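You operate a simulated robot arm through the tools that you are given. There is no shell and no other tool.

You run a simulated robot arm. Do the job below in one go: nothing can be reset, and whatever is moved stays where it is left.

Task
Soap the green and white joints; nip up the one that bubbles.
Fine: leak fluid on both seams with the leak brush; brush back where it stood; leave the sound joint's nut alone. Set down upright: leak brush. A coat counts when it lies all over at full strength: go over it till it gets no stronger.

It is judged by the outcome, as a careful person would: the job done as asked, and still so three seconds after it is handed in. It fails if anything else is knocked over, pushed out of place, dropped, spilled or broken.

Robot
A 7-joint arm with a two-finger parallel gripper, fixed in place. Base frame: the origin is on the floor under the middle of its stand, x ahead of it, y to its left, z up; the work surface is at about z = 850. Lengths are in mm, angles in rad, forces in N, time in s.
It reaches about 1372 mm from its shoulder. Its first joint turns from -2.601 to 2.601 rad. Payload 3.43 kg.
The tool frame sits at the grasp point between the pads (the TCP): z along the fingers, y along the line on which they close. The tips reach 30 mm beyond it. The gripper opens to 94 mm. The fingers are 28 mm wide and 10 mm thick; the gripper's body (50 by 96 mm) begins 55 mm behind the TCP.
Orientation is that of the tool frame in the base frame, as a unit quaternion [x, y, z, w]. With the fingers straight down and closing along the base's y, the tool's x points along the base's -x, its y along +y and its z along -z.

Tools
- The arm moves only by the tool drive_tool. Its argument "increments" is a list of rows, each a list of 7 numbers: the shift along the tool's x, y, z in mm, then the turn, a rotation vector about the tool's x, y, z in rad, then the finger opening in mm, from 0 to 94. In form: [[tx, ty, tz, rx, ry, rz, grip], ...]. A call has 1 to 20 rows; each row shifts and turns the commanded pose from where the row before left it, along the tool's axes as they then stand. A row lasts 0.2 s, in which the tool goes at most 50 mm and 0.15 rad; a call with a longer step from one row to the next is refused whole, and so is a gripper value outside its range. Where a pose cannot be reached the arm comes as near as it can. A force on the tool above 40 N (or 10 N above the force at the start of the call, whichever is more), or a blocked arm, ends the call early, and 0.2 s more pass. Each finger travels about 45 mm/s and halts on what it meets, pressing with about 39 N; the grip force reading is that of the motor and also rises with nothing between the fingers. The clock runs only during rows and for 0.2 s after the last one: add rows that do not move to give the fingers time. The reply holds the time, the measured pose of the TCP, the force on the tool along the base axes, the opening and the grip force, in the units named above and with some noise, with the torque about the TCP (base axes, N m) and any sound that the robot's microphone picked up.
- Cameras (640 x 400 px; columns grow to the right, rows downward): "scene" is fixed at [220.1, 648.9, 1735.4]; the picture's right is [0.18, -0.98, 0.00], its down [-0.81, -0.15, -0.57] and it looks along [0.56, 0.10, -0.82] (base axes); focal length 326 px, centre (320, 200). "wrist" rides on the gripper at [76, 14, -102] in the tool frame; the picture's right is [-0.18, 0.98, 0.00], its down [-0.75, -0.14, -0.64] and it looks along [-0.63, -0.12, 0.77] (tool axes); focal length 243 px, centre (320, 200). There is no depth. A picture from a camera that has moved, and an enlarged one, comes with that camera's place and axes in the base frame and with its lens.
- grab_frame(camera): a new picture of that camera. The clock stands still meanwhile.
- zoom(camera, box): a new picture of the part [left, top, right, bottom] of that camera's present view, enlarged. The clock stands still meanwhile.
- finish_job(): hands the job in; it is judged then, once.

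Places have to be worked out from the pictures, the camera data and where the tool is seen. Open the gripper and draw the arm clear of the work before you hand the job in, unless the task says otherwise.

The tools are called after ">>>" as name(argument=value, ...) on one line, values as JSON. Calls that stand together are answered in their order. drive_tool: Moves the arm, as the interface text tells. Its arguments: {"type":"object","properties":{"increments":{"type":"array"}},"required":["increments"]} The other tools are called the same way: grab_frame (camera) takes a picture; zoom (camera, box) takes an enlarged picture of a part of a camera's view; finish_job () hands the job in.

At the start:

```text
time: 0.0
position: [822.5, 547.5, 1231.9]
tcp_rot: [0.0, 1.0, -0.001, 0.0]
force: [0.9, -0.8, 0.8]
moment: [-0.01, 0.02, -0.01]
width: 94.0
grasp_force: 0.0
```

scene: 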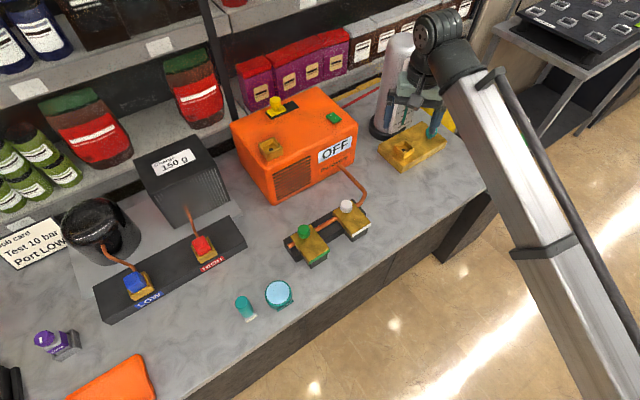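
wrist: 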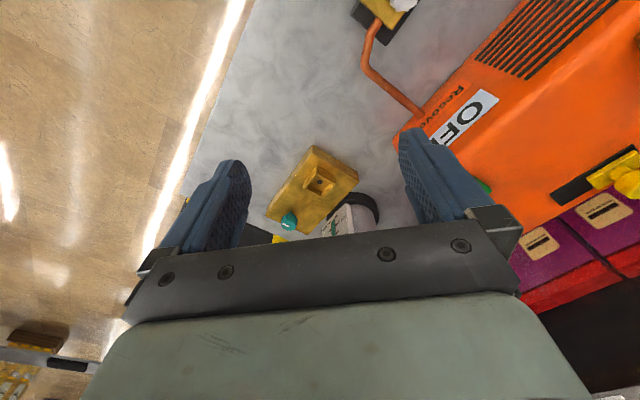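

The first pictures show a bench with a recovery machine, a manifold with green and white joints, and a yellow block near the gripper that may hold the brush. I'll zoom in on these to identify the tools.

>>> zoom(camera="scene", box=[270, 180, 390, 280])

>>> zoom(camera="scene", box=[360, 90, 480, 180])

>>> zoom(camera="scene", box=[210, 260, 330, 340])

>>> zoom(camera="scene", box=[0, 300, 160, 400])

>>> zoom(camera="wrist", box=[220, 120, 420, 260])

>>> zoom(camera="scene", box=[0, 180, 260, 340])

```text
4.00 times, centred on (330, 230) of scene
camera zoom: at [220.1, 648.9, 1735.4], right [0.18, -0.98, 0.0], down [-0.81, -0.15, -0.57], along [0.56, 0.1, -0.82], focal length 1304 px, centre (280, 80)
```

zoom: 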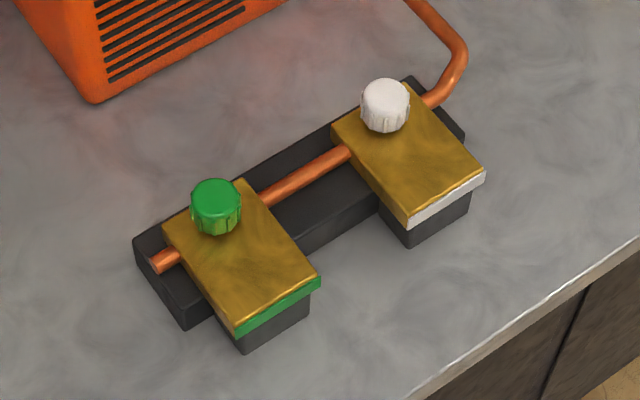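

```text
4.44 times, centred on (420, 135) of scene
camera zoom: at [220.1, 648.9, 1735.4], right [0.18, -0.98, 0.0], down [-0.81, -0.15, -0.57], along [0.56, 0.1, -0.82], focal length 1449 px, centre (-124, 489)
```

zoom: 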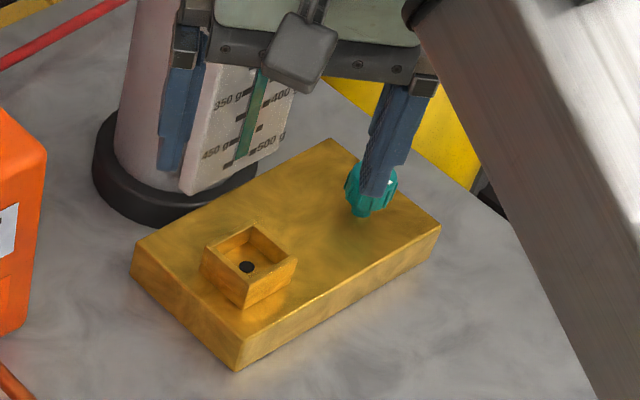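

```text
5.00 times, centred on (270, 300) of scene
camera zoom: at [220.1, 648.9, 1735.4], right [0.18, -0.98, 0.0], down [-0.81, -0.15, -0.57], along [0.56, 0.1, -0.82], focal length 1630 px, centre (570, -300)
```

zoom: 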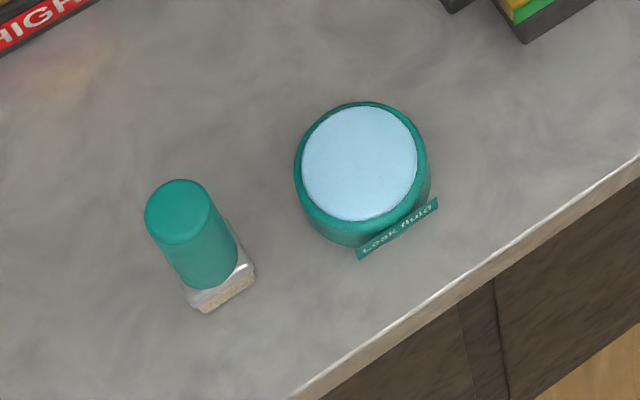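

```text
4.00 times, centred on (80, 350) of scene
camera zoom: at [220.1, 648.9, 1735.4], right [0.18, -0.98, 0.0], down [-0.81, -0.15, -0.57], along [0.56, 0.1, -0.82], focal length 1304 px, centre (1280, -400)
```

zoom: 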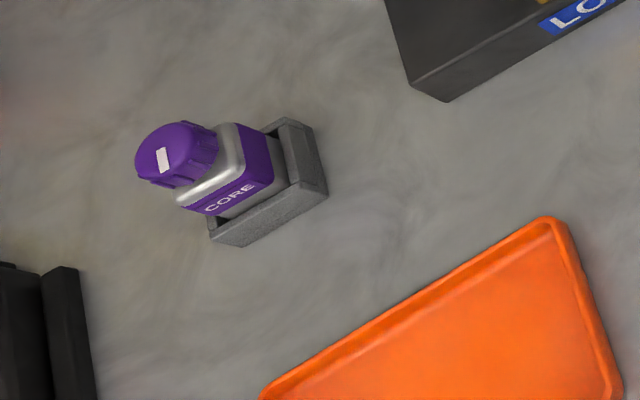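

```text
2.86 times, centred on (320, 190) of wrist
camera zoom: at [744.7, 563.8, 1333.6], right [0.18, 0.98, 0.0], down [0.75, -0.14, 0.64], along [0.63, -0.12, -0.77], focal length 693 px, centre (320, 229)
```

zoom: 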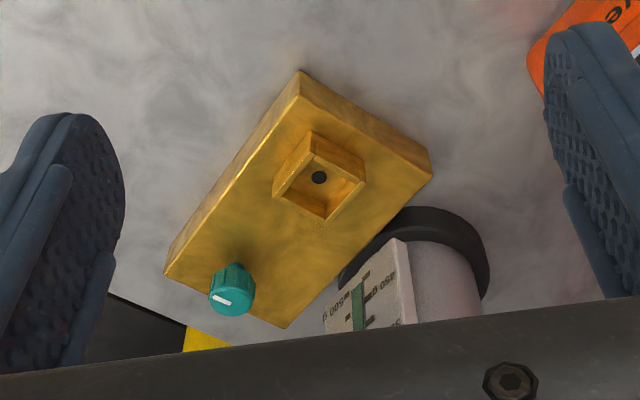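

```text
2.46 times, centred on (130, 260) of scene
camera zoom: at [220.1, 648.9, 1735.4], right [0.18, -0.98, 0.0], down [-0.81, -0.15, -0.57], along [0.56, 0.1, -0.82], focal length 803 px, centre (788, 52)
```

zoom: 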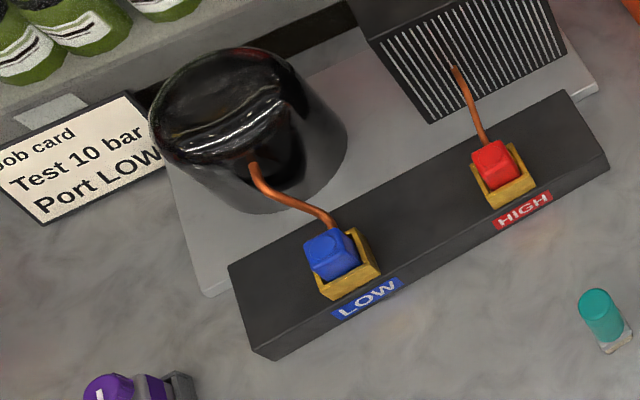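

The brush (teal handle, pale bristles) stands near (418, 873) and the leak fluid pot is near (487, 812). The green and white joints are around (640, 750) and further right. I'll move the arm, well above everything, to a spot where the wrist camera can see the joints.

>>> drive_tool(increments=[[30.2, 22.3, 10, 0, 0, 0, 94], [30.2, 22.3, 10, 0, 0, 0, 94], [30.2, 22.3, 10, 0, 0, 0, 94], [30.2, 22.3, 10, 0, 0, 0, 94], [30.2, 22.3, 10, 0, 0, 0, 94], [30.2, 22.3, 10, 0, 0, 0, 94], [30.2, 22.3, 10, 0, 0, 0, 94], [30.2, 22.3, 10, 0, 0, 0, 94], [30.2, 22.3, 10, 0, 0, 0, 94], [30.2, 22.3, 10, 0, 0, 0, 94], [0, 0, 0, 0, 0, 0, 94]])

```text
time: 2.4
position: [519.1, 772.1, 1130.8]
tcp_rot: [0.0, 1.0, 0.0, -0.001]
force: [0.3, 0.4, -0.4]
moment: [0.0, -0.01, 0.02]
width: 94.3
grasp_force: 0.0
```

The arm has reached (519, 772, 1131). I'll take pictures from both cameras now.

>>> grab_frame(camera="wrist")

>>> grab_frame(camera="scene")

```text
taken
camera wrist: at [442.5, 787.4, 1233.0], right [0.18, 0.98, 0.0], down [0.75, -0.14, 0.64], along [0.63, -0.12, -0.77], focal length 243 px, centre (320, 200)
```

wrist: 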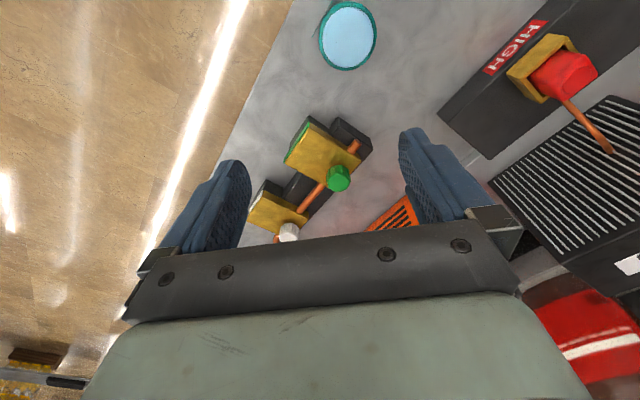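

```text
taken
```

scene: 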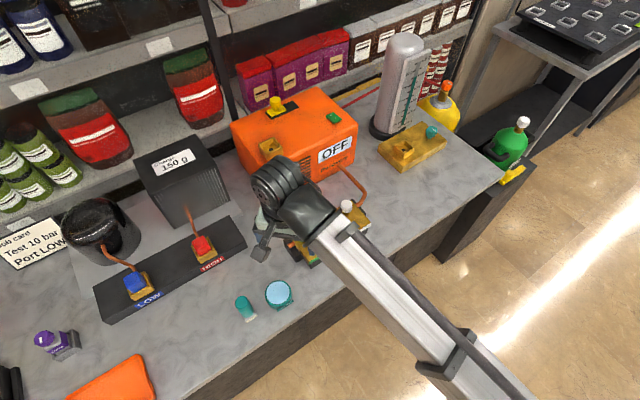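

The joints are visible between the fingers, so I'll zoom in on them and on the pot.

>>> zoom(camera="wrist", box=[230, 100, 390, 250])

>>> zoom(camera="wrist", box=[290, 0, 410, 75])

>>> zoom(camera="scene", box=[220, 270, 316, 330])

>>> zoom(camera="scene", box=[360, 80, 480, 180])

>>> zoom(camera="scene", box=[230, 80, 370, 190])

```text
2.67 times, centred on (310, 175) of wrist
camera zoom: at [442.5, 787.4, 1233.0], right [0.18, 0.98, 0.0], down [0.75, -0.14, 0.64], along [0.63, -0.12, -0.77], focal length 647 px, centre (347, 267)
```

zoom: 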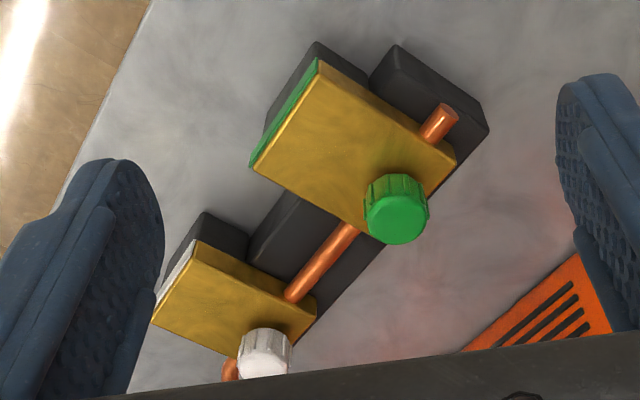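

```text
5.33 times, centred on (350, 38) of wrist
camera zoom: at [442.5, 787.4, 1233.0], right [0.18, 0.98, 0.0], down [0.75, -0.14, 0.64], along [0.63, -0.12, -0.77], focal length 1294 px, centre (160, 1067)
```

zoom: 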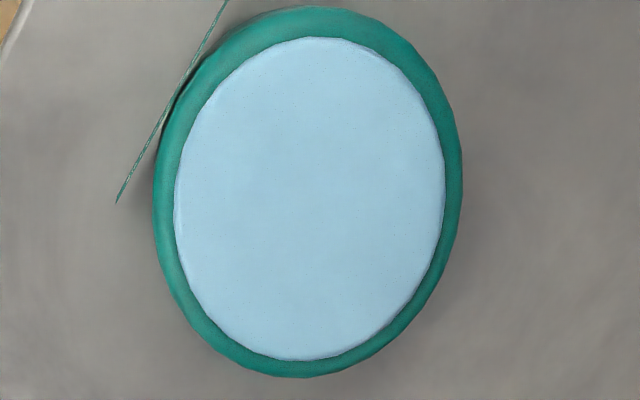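

```text
6.67 times, centred on (268, 300) of scene
camera zoom: at [220.1, 648.9, 1735.4], right [0.18, -0.98, 0.0], down [-0.81, -0.15, -0.57], along [0.56, 0.1, -0.82], focal length 2174 px, centre (667, -467)
```

zoom: 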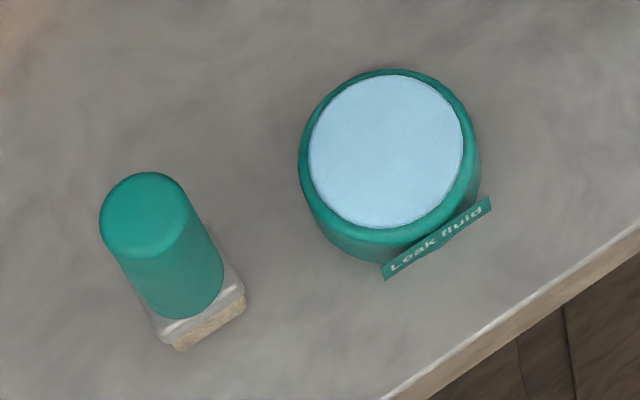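

```text
4.00 times, centred on (420, 130) of scene
camera zoom: at [220.1, 648.9, 1735.4], right [0.18, -0.98, 0.0], down [-0.81, -0.15, -0.57], along [0.56, 0.1, -0.82], focal length 1304 px, centre (-80, 480)
```

zoom: 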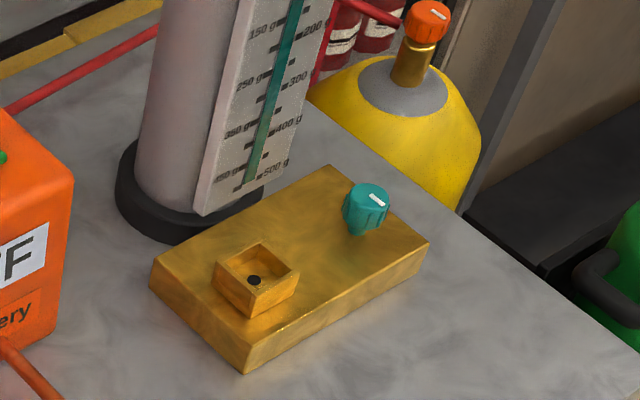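

```text
3.64 times, centred on (300, 135) of scene
camera zoom: at [220.1, 648.9, 1735.4], right [0.18, -0.98, 0.0], down [-0.81, -0.15, -0.57], along [0.56, 0.1, -0.82], focal length 1186 px, centre (393, 436)
```

zoom: 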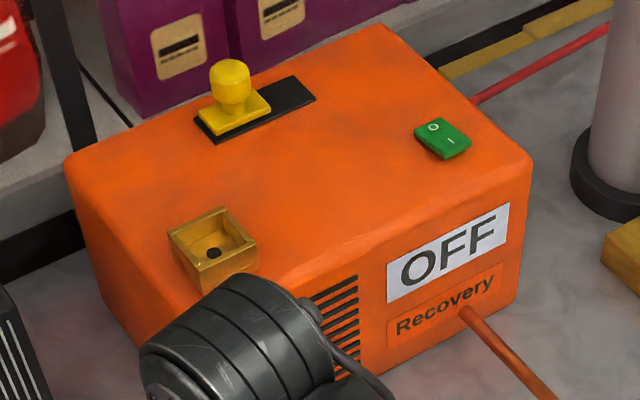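

The pot is open with its label toward the bench edge, and the brush has a round teal handle about 30 mm across with a rectangular ferrule. I'll move to where the wrist camera can see the brush from the side.

>>> drive_tool(increments=[[30.6, 17.6, 8, 0, 0, 0, 94], [30.6, 17.6, 8, 0, 0, 0, 94], [30.6, 17.6, 12, 0, 0, 0, 94], [30.6, 17.6, 14, 0, 0, 0, 94], [30.6, 17.6, 14, 0, 0, 0, 94], [30.6, 17.6, 14, 0, 0, 0, 94], [30.6, 17.6, 14, 0, 0, 0, 94], [0, 0, 0, 0, 0, 0, 94]])

>>> grab_frame(camera="wrist")

>>> grab_frame(camera="scene")

```text
time: 4.2
position: [304.8, 897.8, 1049.6]
tcp_rot: [0.0, 1.0, 0.0, 0.0]
force: [0.2, -0.6, 0.5]
moment: [0.02, 0.01, 0.01]
width: 94.2
grasp_force: 0.0
```

```text
taken
camera wrist: at [228.5, 912.8, 1150.3], right [0.18, 0.98, 0.0], down [0.75, -0.14, 0.64], along [0.63, -0.12, -0.77], focal length 243 px, centre (320, 200)
```

wrist: 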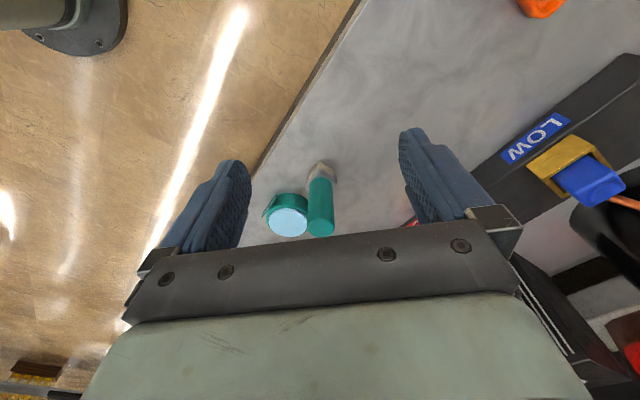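

```text
taken
```

scene: 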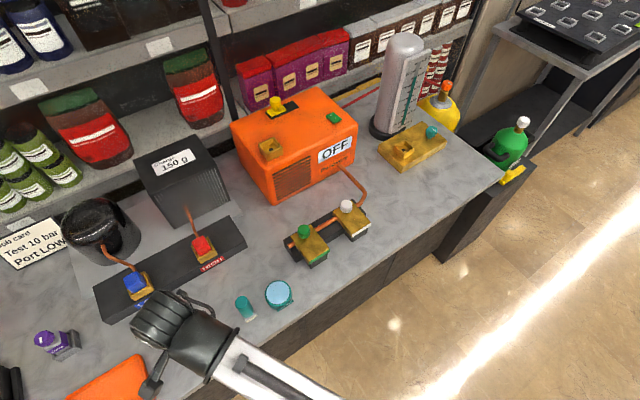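

I'll zoom the wrist camera on the brush and pot.

>>> zoom(camera="wrist", box=[250, 145, 370, 245])

>>> zoom(camera="scene", box=[230, 275, 310, 325])

```text
4.00 times, centred on (310, 195) of wrist
camera zoom: at [228.5, 912.8, 1150.3], right [0.18, 0.98, 0.0], down [0.75, -0.14, 0.64], along [0.63, -0.12, -0.77], focal length 970 px, centre (360, 220)
```

zoom: 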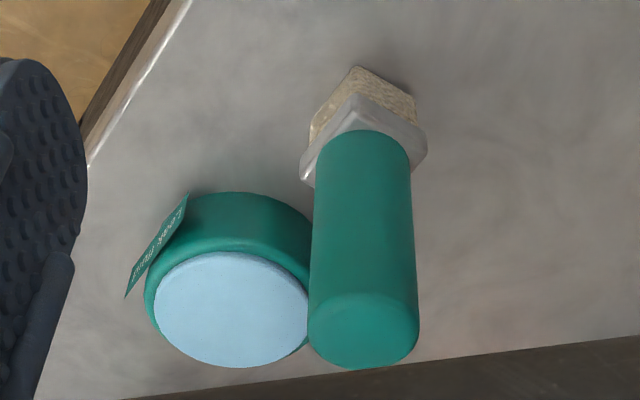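

```text
8.00 times, centred on (270, 300) of scene
camera zoom: at [220.1, 648.9, 1735.4], right [0.18, -0.98, 0.0], down [-0.81, -0.15, -0.57], along [0.56, 0.1, -0.82], focal length 2609 px, centre (720, -600)
```

zoom: 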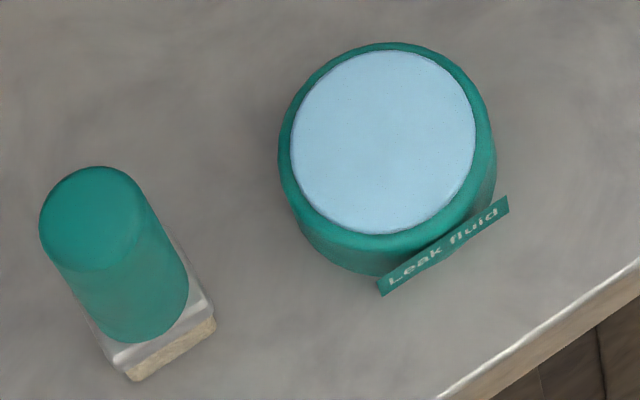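

From triangulation, the brush stands at about (425, 878) with its top at z≈957. The pot centre is about (489, 813) with the fluid at z≈876, and the green plate centre is about (637, 754) with its top at z≈900. I'll move above the brush and check the alignment.

>>> drive_tool(increments=[[-40, -6.6, 0, 0, 0, 0, 94], [-40, -6.6, 0, 0, 0, 0, 94], [-40.7, -6.6, 0, 0, 0, 0, 94], [0, 0, 20, 0, 0, 0, 94], [0, 0, 0, 0, 0, 0, 94]])

>>> grab_frame(camera="wrist")

>>> grab_frame(camera="scene")

```text
time: 5.4
position: [425.8, 876.7, 1027.9]
tcp_rot: [0.0, 1.0, 0.0, 0.0]
force: [0.2, -0.1, 0.2]
moment: [-0.01, -0.01, 0.02]
width: 93.8
grasp_force: 0.1
```

```text
taken
camera wrist: at [349.6, 889.9, 1130.0], right [0.18, 0.98, 0.0], down [0.75, -0.14, 0.64], along [0.63, -0.12, -0.77], focal length 243 px, centre (320, 200)
```

wrist: 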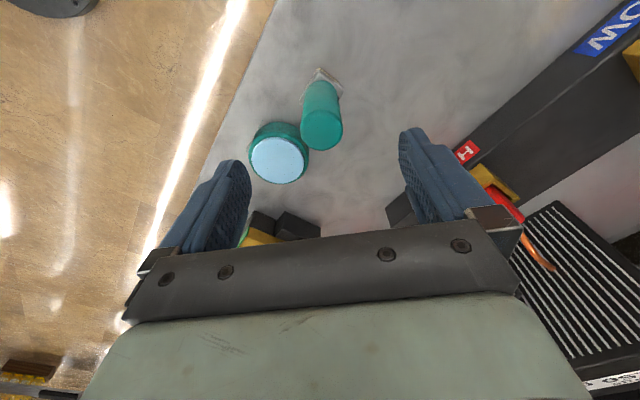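

```text
taken
```

scene: 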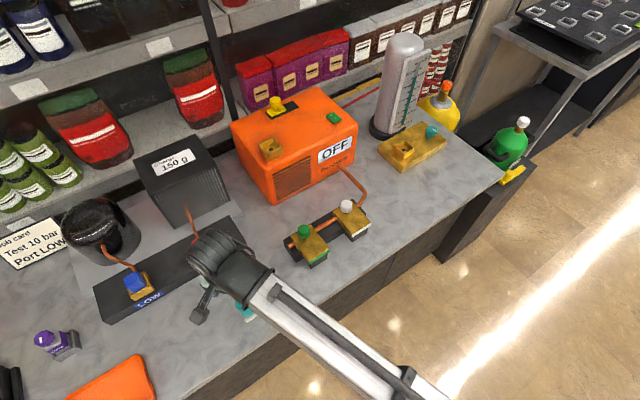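

The brush top sits right under the TCP, at about (425, 878). I'll descend to z≈930, which puts the tips just above the ferrule, and close on the handle.

>>> drive_tool(increments=[[0.5, 1, 35, 0, 0, 0, 94], [0, 0, 35, 0, 0, 0, 94], [0, 0, 28, 0, 0, 0, 94], [0, 0, 0, 0, 0, 0, 94], [0, 0, 0, 0, 0, 0, 60], [0, 0, 0, 0, 0, 0, 45], [0, 0, 0, 0, 0, 0, 40], [0, 0, 0, 0, 0, 0, 36], [0, 0, 0, 0, 0, 0, 32], [0, 0, 0, 0, 0, 0, 28], [0, 0, 0, 0, 0, 0, 20], [0, 0, 0, 0, 0, 0, 10], [0, 0, 0, 0, 0, 0, 10]])

>>> grab_frame(camera="wrist")

```text
time: 8.2
position: [424.9, 877.4, 929.5]
tcp_rot: [0.0, 1.0, 0.0, 0.0]
force: [-0.7, -0.5, 0.1]
moment: [-0.05, 0.02, -0.01]
width: 30.2
grasp_force: 38.9
```

```text
taken
camera wrist: at [348.4, 891.5, 1032.2], right [0.18, 0.98, 0.0], down [0.75, -0.14, 0.64], along [0.63, -0.12, -0.77], focal length 243 px, centre (320, 200)
```

wrist: 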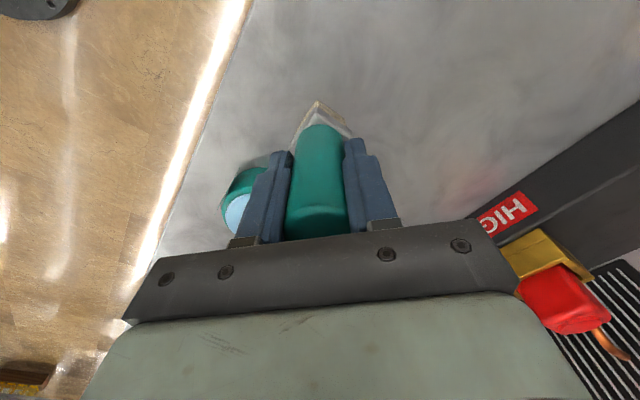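

The brush is gripped at width 30.2. I'll note its home pose: TCP (424.9, 877.4, 929.5), so the bristle bottom is about 79.5 mm below the TCP. Before lifting I'll look closer.

>>> zoom(camera="wrist", box=[210, 90, 410, 240])

>>> grab_frame(camera="scene")

```text
2.67 times, centred on (310, 165) of wrist
camera zoom: at [348.4, 891.5, 1032.2], right [0.18, 0.98, 0.0], down [0.75, -0.14, 0.64], along [0.63, -0.12, -0.77], focal length 647 px, centre (347, 293)
```

zoom: 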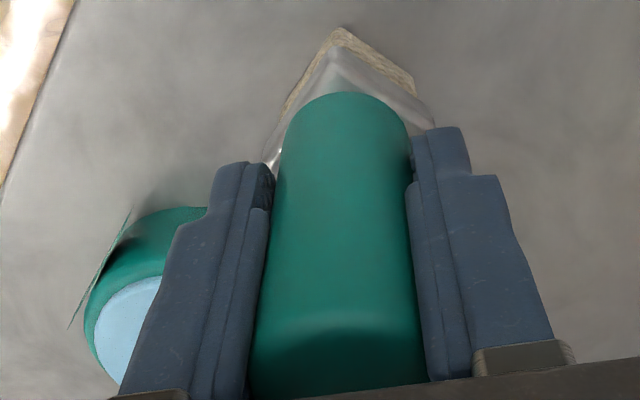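

```text
taken
```

scene: 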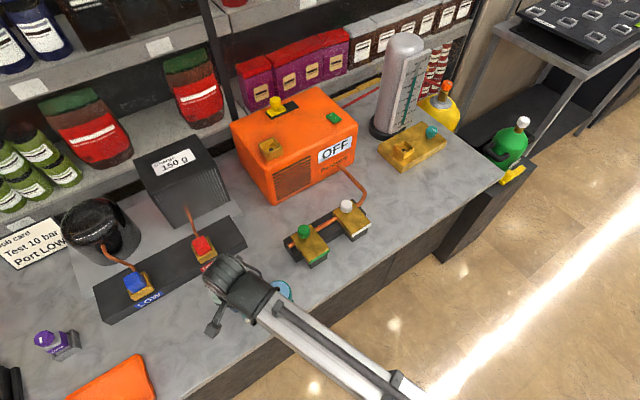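

The bristle block is about 35×28 mm, turned 45°. I'll lift the brush, carry it over the pot at about (488.7, 814) and check from both cameras.

>>> drive_tool(increments=[[0, 0, -20, 0, 0, 0, 10], [0, 0, -25, 0, 0, 0, 10], [0, 0, -25, 0, 0, 0, 10], [-21.3, -21.1, 0, 0, 0, 0, 10], [-21.3, -21.1, 0, 0, 0, 0, 10], [-21.2, -21.2, 0, 0, 0, 0, 10], [0, 0, 0, 0, 0, 0, 10]])

>>> grab_frame(camera="wrist")

>>> grab_frame(camera="scene")

```text
time: 9.8
position: [489.2, 811.9, 997.9]
tcp_rot: [-0.001, 1.0, -0.001, 0.0]
force: [0.0, -0.4, -2.5]
moment: [0.0, 0.03, -0.04]
width: 30.4
grasp_force: 39.1
```

```text
taken
camera wrist: at [411.7, 826.4, 1099.8], right [0.18, 0.98, 0.0], down [0.75, -0.14, 0.64], along [0.63, -0.12, -0.77], focal length 243 px, centre (320, 200)
```

wrist: 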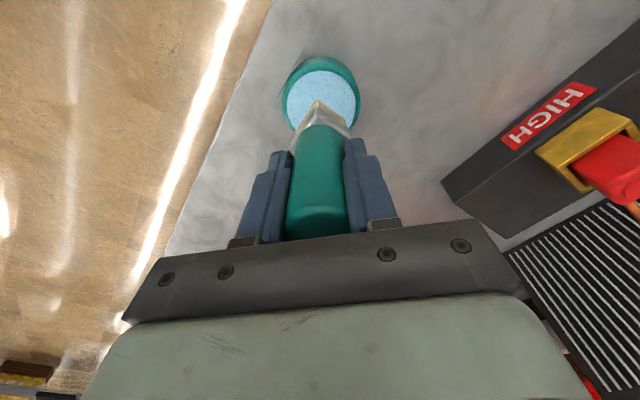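

```text
taken
```

scene: 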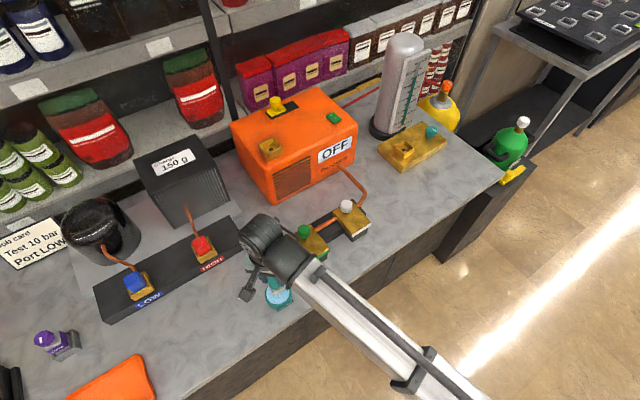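

The brush hangs over the pot. I'll zoom in to check the centring before dipping.

>>> zoom(camera="wrist", box=[260, 40, 380, 140])

>>> zoom(camera="scene", box=[235, 255, 325, 325])

```text
4.00 times, centred on (320, 90) of wrist
camera zoom: at [411.7, 826.4, 1099.8], right [0.18, 0.98, 0.0], down [0.75, -0.14, 0.64], along [0.63, -0.12, -0.77], focal length 970 px, centre (320, 640)
```

zoom: 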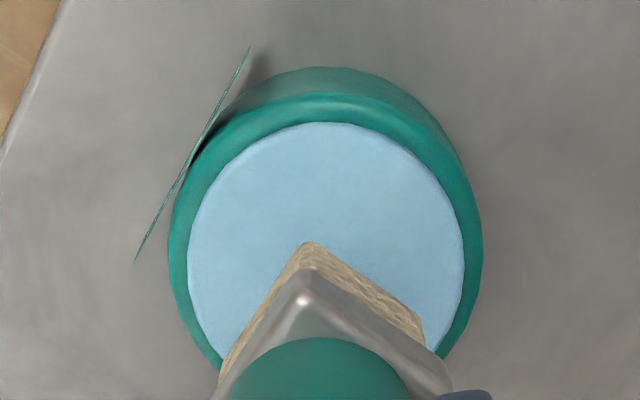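

```text
5.71 times, centred on (280, 290) of scene
camera zoom: at [220.1, 648.9, 1735.4], right [0.18, -0.98, 0.0], down [-0.81, -0.15, -0.57], along [0.56, 0.1, -0.82], focal length 1863 px, centre (549, -314)
```

zoom: 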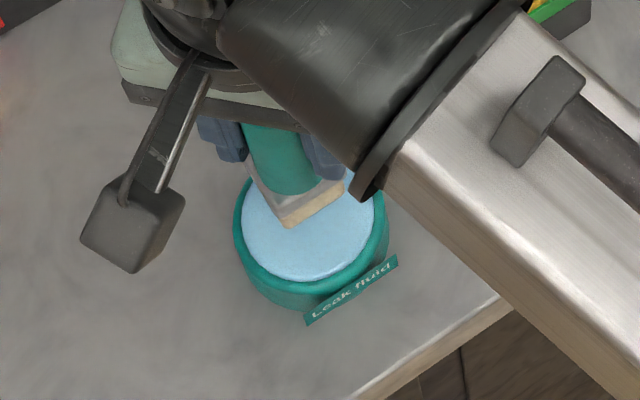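

The brush is centred over the fluid to within about 2 mm. I'll adjust slightly and dip in small steps until the bristle tips are about 10 mm under the surface, watching the force.

>>> drive_tool(increments=[[0.9, 1.9, 10, 0, 0, 0, 10], [0, 0, 15, 0, 0, 0, 10], [0, 0, 12, 0, 0, 0, 10], [0, 0, 8, 0, 0, 0, 10], [0, 0, 5, 0, 0, 0, 10], [0, 0, 2, 0, 0, 0, 10], [0, 0, 0, 0, 0, 0, 10]])

>>> zoom(camera="wrist", box=[250, 60, 390, 170])

>>> zoom(camera="scene", box=[235, 255, 325, 325])

```text
time: 10.8
position: [488.4, 814.2, 961.1]
tcp_rot: [0.0, 1.0, 0.001, 0.002]
force: [-1.7, -3.7, 13.8]
moment: [-0.37, 0.22, 0.0]
width: 30.8
grasp_force: 38.7
stopped in row 4: the force on the tool passed its limit at 48 N (the readings are from after the stop); the commanded pose is now the measured one
```

```text
3.64 times, centred on (320, 115) of wrist
camera zoom: at [411.3, 829.5, 1063.5], right [0.18, 0.98, 0.0], down [0.75, -0.14, 0.64], along [0.63, -0.12, -0.77], focal length 882 px, centre (320, 509)
```

zoom: 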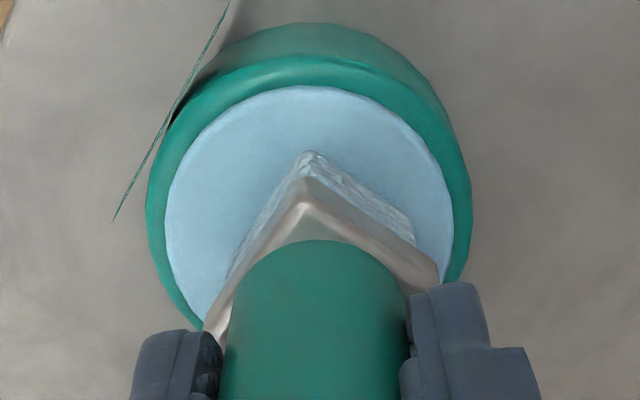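

```text
5.71 times, centred on (280, 290) of scene
camera zoom: at [220.1, 648.9, 1735.4], right [0.18, -0.98, 0.0], down [-0.81, -0.15, -0.57], along [0.56, 0.1, -0.82], focal length 1863 px, centre (549, -314)
```

zoom: 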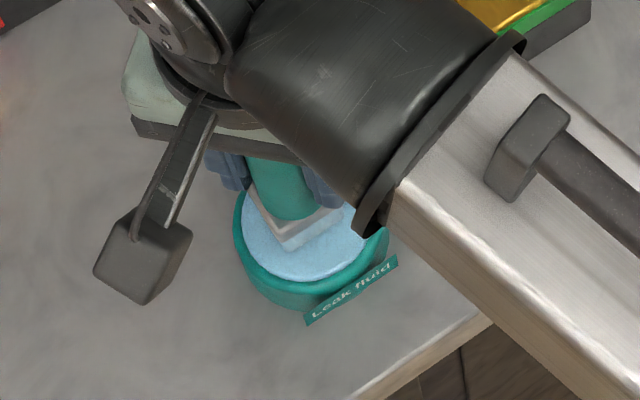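

The bristles met the fluid surface at TCP z≈961 and now look wet. The surface is firm, so I'll use gentler steps from here. I'll lift and check that the brush hasn't shifted in the grip.

>>> drive_tool(increments=[[0, 0, -4, 0, 0, 0, 10], [0, 0, -15, 0, 0, 0, 10], [0, 0, -20, 0, 0, 0, 10], [0, 0, 0, 0, 0, 0, 10]])

>>> zoom(camera="wrist", box=[240, 60, 400, 250])

>>> zoom(camera="scene", box=[235, 255, 325, 325])

```text
time: 11.8
position: [488.9, 817.3, 999.9]
tcp_rot: [0.0, 1.0, 0.002, 0.001]
force: [0.8, 0.1, -2.5]
moment: [-0.01, 0.0, 0.02]
width: 30.7
grasp_force: 39.2
```

```text
2.11 times, centred on (320, 155) of wrist
camera zoom: at [412.3, 830.7, 1101.6], right [0.18, 0.98, 0.0], down [0.75, -0.14, 0.64], along [0.63, -0.12, -0.77], focal length 511 px, centre (320, 295)
```

zoom: 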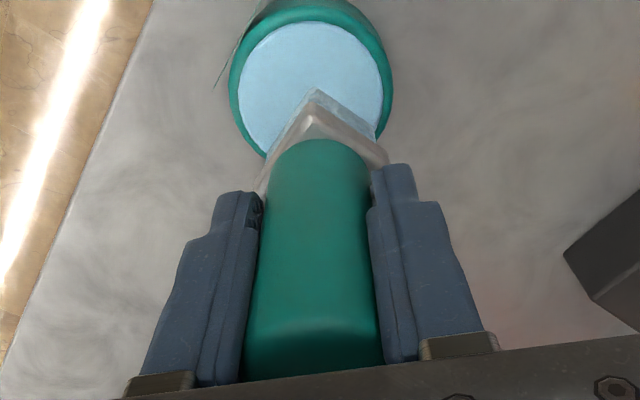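

```text
5.71 times, centred on (280, 290) of scene
camera zoom: at [220.1, 648.9, 1735.4], right [0.18, -0.98, 0.0], down [-0.81, -0.15, -0.57], along [0.56, 0.1, -0.82], focal length 1863 px, centre (549, -314)
```

zoom: 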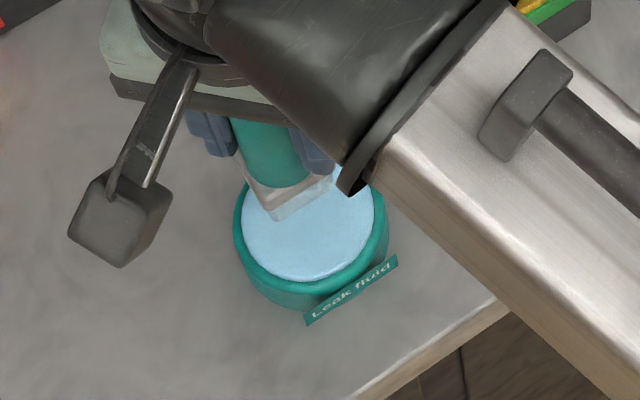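

The bristles are now blue, so the brush is loaded. The brush seems to have slid up by a few millimetres at most. I'll rise and carry it above the front part of the green plate, then look again.

>>> drive_tool(increments=[[0, 0, -25, 0, 0, 0, 10], [0, 0, -15, 0, 0, 0, 10], [-30, -18, 0, 0, 0, 0, 10], [-30, -18, 0, 0, 0, 0, 10], [-30, -18, 0, 0, 0, 0, 10], [-30, -18, 0, 0, 0, 0, 10], [0, 0, 0, 0, 0, 0, 10]])

>>> grab_frame(camera="wrist")

>>> zoom(camera="scene", box=[255, 180, 385, 280])

```text
time: 13.4
position: [610.1, 741.7, 1038.6]
tcp_rot: [-0.001, 1.0, 0.002, 0.0]
force: [0.3, -0.7, -2.3]
moment: [0.0, 0.0, 0.03]
width: 30.5
grasp_force: 38.4
```

```text
taken
camera wrist: at [533.5, 755.8, 1141.0], right [0.18, 0.98, 0.0], down [0.75, -0.14, 0.64], along [0.63, -0.12, -0.77], focal length 243 px, centre (320, 200)
```

wrist: 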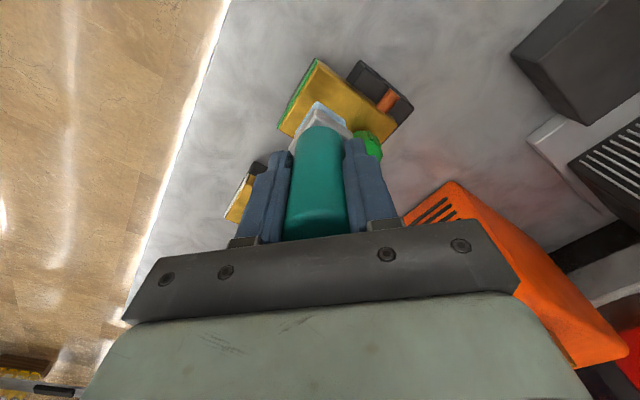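

```text
4.00 times, centred on (320, 230) of scene
camera zoom: at [220.1, 648.9, 1735.4], right [0.18, -0.98, 0.0], down [-0.81, -0.15, -0.57], along [0.56, 0.1, -0.82], focal length 1304 px, centre (320, 80)
```

zoom: 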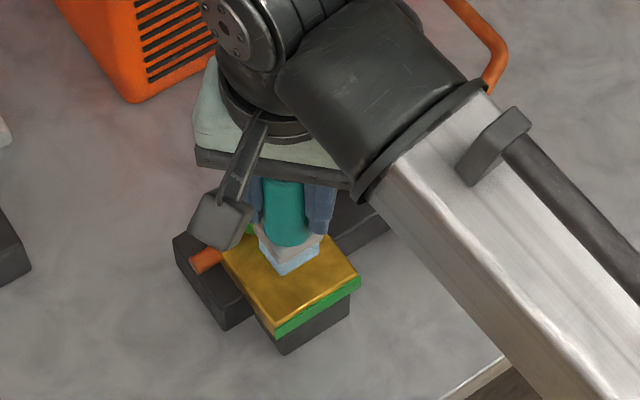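

I'll zoom in on the plate to fix its corners and height before lowering.

>>> zoom(camera="wrist", box=[260, 50, 420, 170])

```text
3.33 times, centred on (340, 110) of wrist
camera zoom: at [533.5, 755.8, 1141.0], right [0.18, 0.98, 0.0], down [0.75, -0.14, 0.64], along [0.63, -0.12, -0.77], focal length 809 px, centre (253, 500)
```

zoom: 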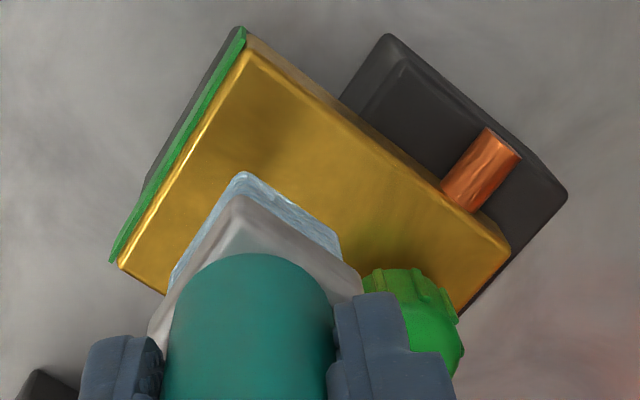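

The plate corners come out consistent: top face centre about (637, 755), about 73×94 mm, turned 45°, z≈900. I'll lower to just above it, then find contact in 1 to 2 mm steps.

>>> drive_tool(increments=[[-16.3, 3, 15, 0, 0, 0, 10], [0, 0, 20, 0, 0, 0, 10], [0, 0, 13, 0, 0, 0, 10], [0, 0, 4, 0, 0, 0, 10], [0, 0, 0, 0, 0, 0, 10]])

```text
time: 14.6
position: [624.2, 746.4, 990.0]
tcp_rot: [-0.002, 1.0, 0.003, 0.003]
force: [4.9, 2.5, 34.6]
moment: [-0.25, -0.14, 0.02]
width: 30.6
grasp_force: 39.2
```

Contact is already made at TCP z≈990 with 34.6 N, so the plate is higher than I judged, at about 909. I'll ease off by 2.5 mm for a lighter touch.

>>> drive_tool(increments=[[0, 0, -1.5, 0, 0, 0, 10], [0, 0, -1, 0, 0, 0, 10], [0, 0, 0, 0, 0, 0, 10]])

>>> zoom(camera="wrist", box=[240, 60, 420, 250])

>>> zoom(camera="scene", box=[265, 200, 365, 280])

```text
time: 15.4
position: [625.5, 746.9, 989.6]
tcp_rot: [0.0, 1.0, 0.002, 0.0]
force: [6.7, 1.9, 15.7]
moment: [-0.01, -0.49, 0.08]
width: 30.5
grasp_force: 38.4
```

```text
2.11 times, centred on (330, 155) of wrist
camera zoom: at [547.8, 760.6, 1091.5], right [0.18, 0.98, 0.0], down [0.75, -0.14, 0.64], along [0.63, -0.12, -0.77], focal length 511 px, centre (299, 295)
```

zoom: 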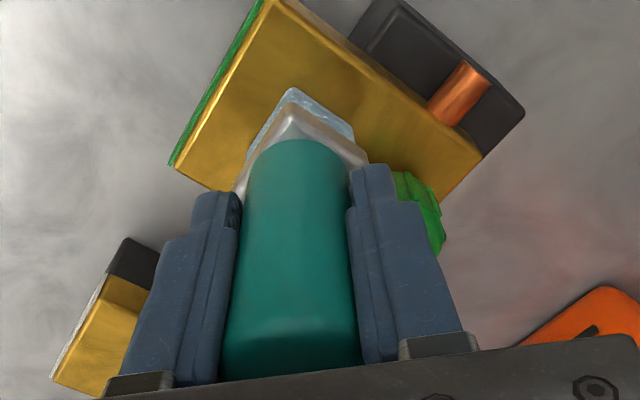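

```text
5.00 times, centred on (315, 240) of scene
camera zoom: at [220.1, 648.9, 1735.4], right [0.18, -0.98, 0.0], down [-0.81, -0.15, -0.57], along [0.56, 0.1, -0.82], focal length 1630 px, centre (345, 0)
```

zoom: 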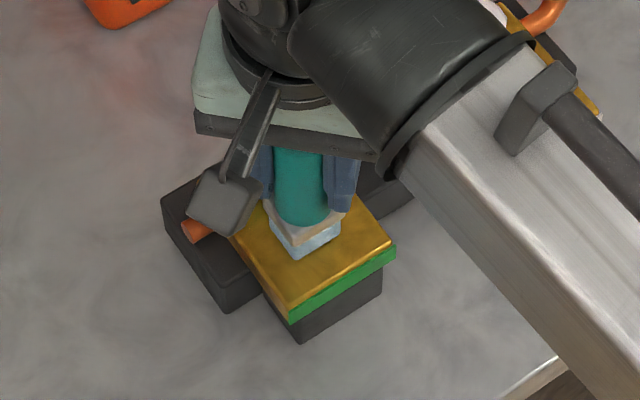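

Contact force is now about 16 N. I'll make a test stroke toward the plate's front edge and back, then see how the coat shows.

>>> drive_tool(increments=[[5.2, -5.2, -0.3, 0, 0, 0, 10], [5.2, -5.2, 0, 0, 0, 0, 10], [5.2, -5.2, 0, 0, 0, 0, 10], [-5.2, 5.2, 0, 0, 0, 0, 10], [-5.2, 5.2, 0, 0, 0, 0, 10], [-5.2, 5.2, 0, 0, 0, 0, 10], [0, 0, 0, 0, 0, 0, 10]])

>>> zoom(camera="scene", box=[265, 200, 365, 280])

>>> zoom(camera="wrist", box=[240, 60, 420, 250])

```text
time: 17.0
position: [624.4, 747.0, 989.3]
tcp_rot: [-0.001, 1.0, 0.001, 0.001]
force: [-0.2, -0.7, -0.5]
moment: [-0.01, 0.05, -0.01]
width: 30.5
grasp_force: 39.1
```

```text
5.00 times, centred on (315, 240) of scene
camera zoom: at [220.1, 648.9, 1735.4], right [0.18, -0.98, 0.0], down [-0.81, -0.15, -0.57], along [0.56, 0.1, -0.82], focal length 1630 px, centre (345, 0)
```

zoom: 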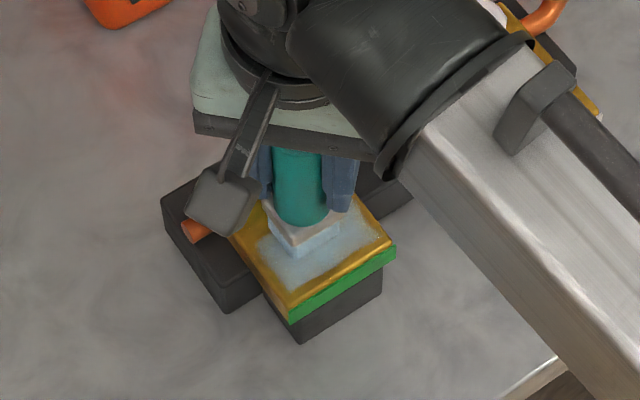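

```text
2.11 times, centred on (330, 155) of wrist
camera zoom: at [547.7, 761.1, 1091.6], right [0.18, 0.98, 0.0], down [0.75, -0.14, 0.64], along [0.63, -0.12, -0.77], focal length 511 px, centre (299, 295)
```

zoom: 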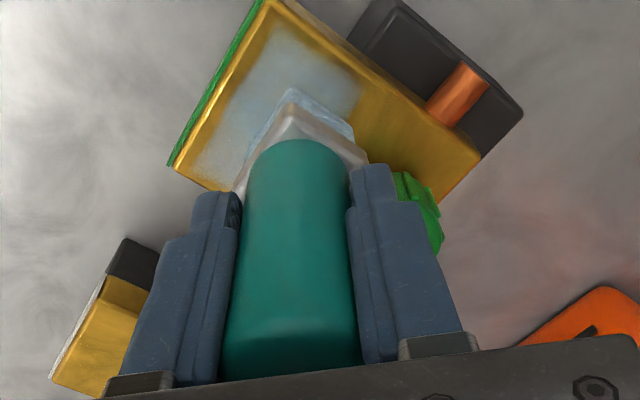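

The fluid shows as a pale bluish film where the brush passed, and contact is now light. I'll run a raster over the front and middle of the plate with slight pressure.

>>> drive_tool(increments=[[6.4, 6.4, 0.6, 0, 0, 0, 10], [6.4, 6.4, 0, 0, 0, 0, 10], [5.2, -5.2, 0, 0, 0, 0, 10], [5.2, -5.2, 0, 0, 0, 0, 10], [5.2, -5.2, 0, 0, 0, 0, 10], [-6.4, -6.4, 0, 0, 0, 0, 10], [-6.4, -6.4, 0, 0, 0, 0, 10], [-6.4, -6.4, 0, 0, 0, 0, 10], [-6.4, -6.4, 0, 0, 0, 0, 10], [-5.8, 5.8, 0, 0, 0, 0, 10], [-5.8, 5.8, 0, 0, 0, 0, 10], [-5.8, 5.8, 0, 0, 0, 0, 10], [-5.8, 5.8, 0, 0, 0, 0, 10], [6.4, 6.4, 0, 0, 0, 0, 10], [6.4, 6.4, 0, 0, 0, 0, 10], [6.4, 6.4, 0, 0, 0, 0, 10], [6.4, 6.4, 0, 0, 0, 0, 10], [0, 0, 0, 0, 0, 0, 10]])

>>> zoom(camera="scene", box=[265, 200, 365, 280])

>>> zoom(camera="wrist", box=[240, 60, 420, 250])

```text
time: 20.8
position: [619.4, 767.3, 990.4]
tcp_rot: [0.0, 1.0, 0.001, 0.001]
force: [-5.1, -5.7, -1.6]
moment: [-0.34, 0.25, -0.15]
width: 30.5
grasp_force: 38.8
```

```text
5.00 times, centred on (315, 240) of scene
camera zoom: at [220.1, 648.9, 1735.4], right [0.18, -0.98, 0.0], down [-0.81, -0.15, -0.57], along [0.56, 0.1, -0.82], focal length 1630 px, centre (345, 0)
```

zoom: 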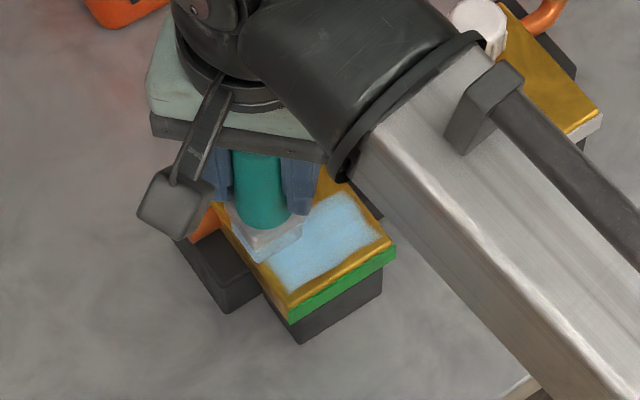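

```text
2.11 times, centred on (330, 155) of wrist
camera zoom: at [542.3, 781.0, 1091.8], right [0.18, 0.98, 0.0], down [0.75, -0.14, 0.64], along [0.63, -0.12, -0.77], focal length 511 px, centre (299, 295)
```

zoom: 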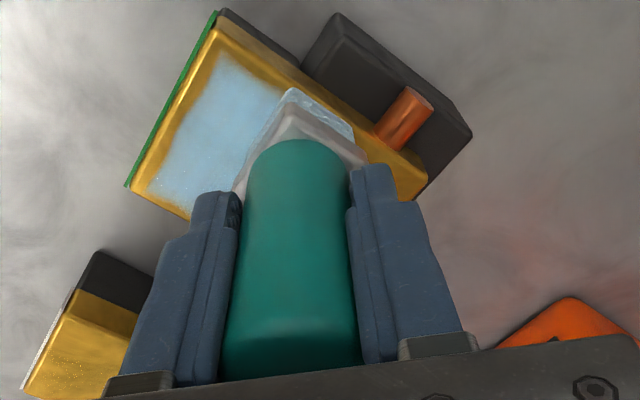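

The coat is getting stronger, but a side force of about 7 N along -w suggests the brush is near or touching the nut. I'll back off 6 mm toward the front and recheck.

>>> drive_tool(increments=[[4.2, -4.2, -0.5, 0, 0, 0, 10], [0, 0, 0, 0, 0, 0, 10]])

>>> grab_frame(camera="wrist")

>>> zoom(camera="scene", box=[275, 210, 355, 270])

```text
time: 21.4
position: [615.1, 762.6, 990.1]
tcp_rot: [-0.001, 1.0, 0.003, 0.001]
force: [-1.1, -0.7, -1.3]
moment: [0.01, 0.0, -0.01]
width: 30.7
grasp_force: 39.0
```

```text
taken
camera wrist: at [537.8, 776.9, 1092.1], right [0.18, 0.98, 0.0], down [0.75, -0.14, 0.64], along [0.63, -0.12, -0.77], focal length 243 px, centre (320, 200)
```

wrist: 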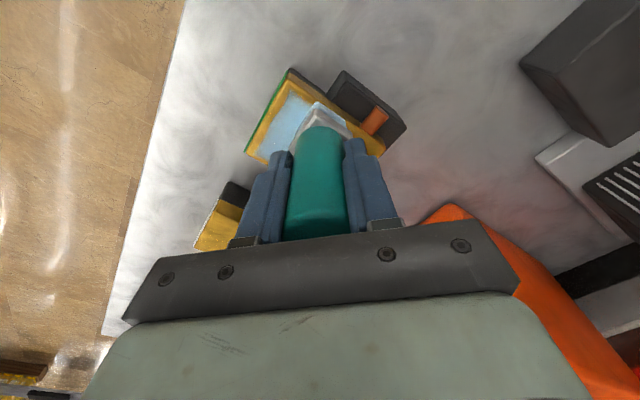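

```text
6.67 times, centred on (315, 240) of scene
camera zoom: at [220.1, 648.9, 1735.4], right [0.18, -0.98, 0.0], down [-0.81, -0.15, -0.57], along [0.56, 0.1, -0.82], focal length 2174 px, centre (353, -67)
```

zoom: 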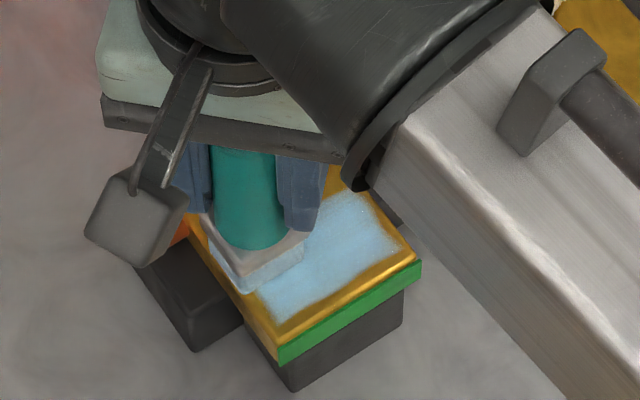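

The side force has gone, so that was the nut; I'll stay clear of it from here. I'll lift and move so the wrist camera sees the whole plate unobstructed.

>>> drive_tool(increments=[[0, 0, -20, 0, 0, 0, 10], [0, 0, -30, 0, 0, 0, 10], [-25, 0, -10, 0, 0, 0, 10], [-25, 0, 0, 0, 0, 0, 10], [0, 0, 0, 0, 0, 0, 10]])

>>> grab_frame(camera="wrist")

>>> zoom(camera="wrist", box=[240, 20, 400, 120])

>>> zoom(camera="scene", box=[275, 190, 375, 270])

```text
time: 22.6
position: [666.2, 763.3, 1053.3]
tcp_rot: [0.0, 1.0, 0.002, 0.001]
force: [0.2, -0.3, -2.1]
moment: [-0.01, 0.01, 0.01]
width: 30.4
grasp_force: 39.2
```

```text
taken
camera wrist: at [589.3, 777.3, 1153.6], right [0.18, 0.98, 0.0], down [0.75, -0.14, 0.64], along [0.63, -0.12, -0.77], focal length 243 px, centre (320, 200)
```

wrist: 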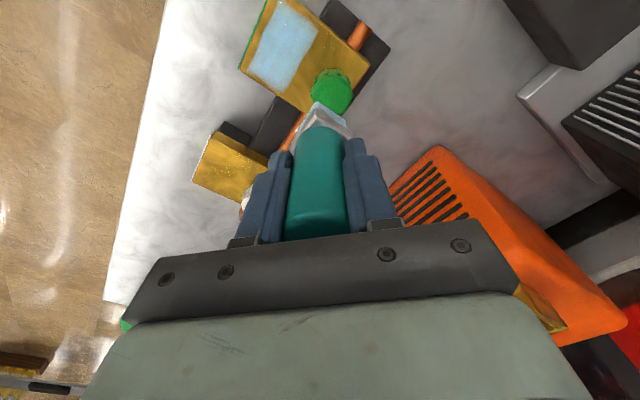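

```text
4.00 times, centred on (320, 70) of wrist
camera zoom: at [589.3, 777.3, 1153.6], right [0.18, 0.98, 0.0], down [0.75, -0.14, 0.64], along [0.63, -0.12, -0.77], focal length 970 px, centre (320, 720)
```

zoom: 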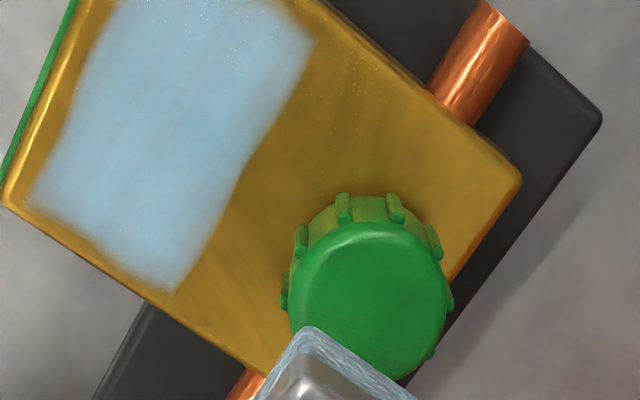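

```text
5.00 times, centred on (325, 230) of scene
camera zoom: at [220.1, 648.9, 1735.4], right [0.18, -0.98, 0.0], down [-0.81, -0.15, -0.57], along [0.56, 0.1, -0.82], focal length 1630 px, centre (295, 50)
```

zoom: 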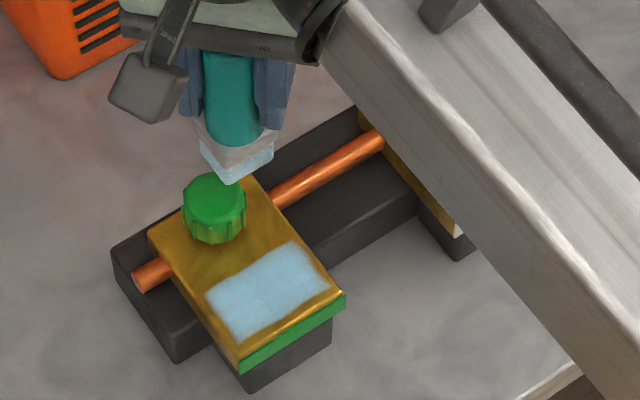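

The coat lies in a clear rectangle on the front half of the plate, roughly 62×36 mm centred near w≈-22, which must be the seam patch. I'll get a fresh pose reading, then go over it again with more passes.

>>> drive_tool(increments=[[0, 0, 0, 0, 0, 0, 10], [0, 0, 0, 0, 0, 0, 10]])

>>> zoom(camera="wrist", box=[160, 100, 320, 220])

```text
time: 23.2
position: [665.7, 763.1, 1051.9]
tcp_rot: [0.0, 1.0, 0.001, 0.0]
force: [0.2, 0.6, -2.3]
moment: [0.0, -0.04, 0.02]
width: 30.4
grasp_force: 38.4
```

```text
3.33 times, centred on (240, 160) of wrist
camera zoom: at [589.2, 777.4, 1153.5], right [0.18, 0.98, 0.0], down [0.75, -0.14, 0.64], along [0.63, -0.12, -0.77], focal length 809 px, centre (587, 333)
```

zoom: 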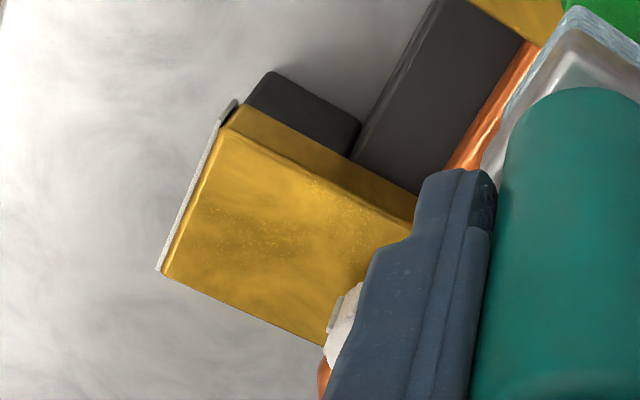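

The white plate is still bare. I'll return to the front-left corner of the green patch and touch down at about z=990.

>>> drive_tool(increments=[[34.8, -8.5, 0, 0, 0, 0, 10], [34.9, -8.4, 0, 0, 0, 0, 10], [0, 0, 25, 0, 0, 0, 10], [0, 0, 25, 0, 0, 0, 10], [0, 0, 8, 0, 0, 0, 10], [0, 0, 3, 0, 0, 0, 10], [0, 0, 0, 0, 0, 0, 10]])

```text
time: 24.8
position: [594.8, 747.5, 988.7]
tcp_rot: [0.0, 1.0, 0.002, 0.001]
force: [1.5, 0.6, 13.1]
moment: [-0.24, -0.01, 0.01]
width: 30.3
grasp_force: 39.2
```

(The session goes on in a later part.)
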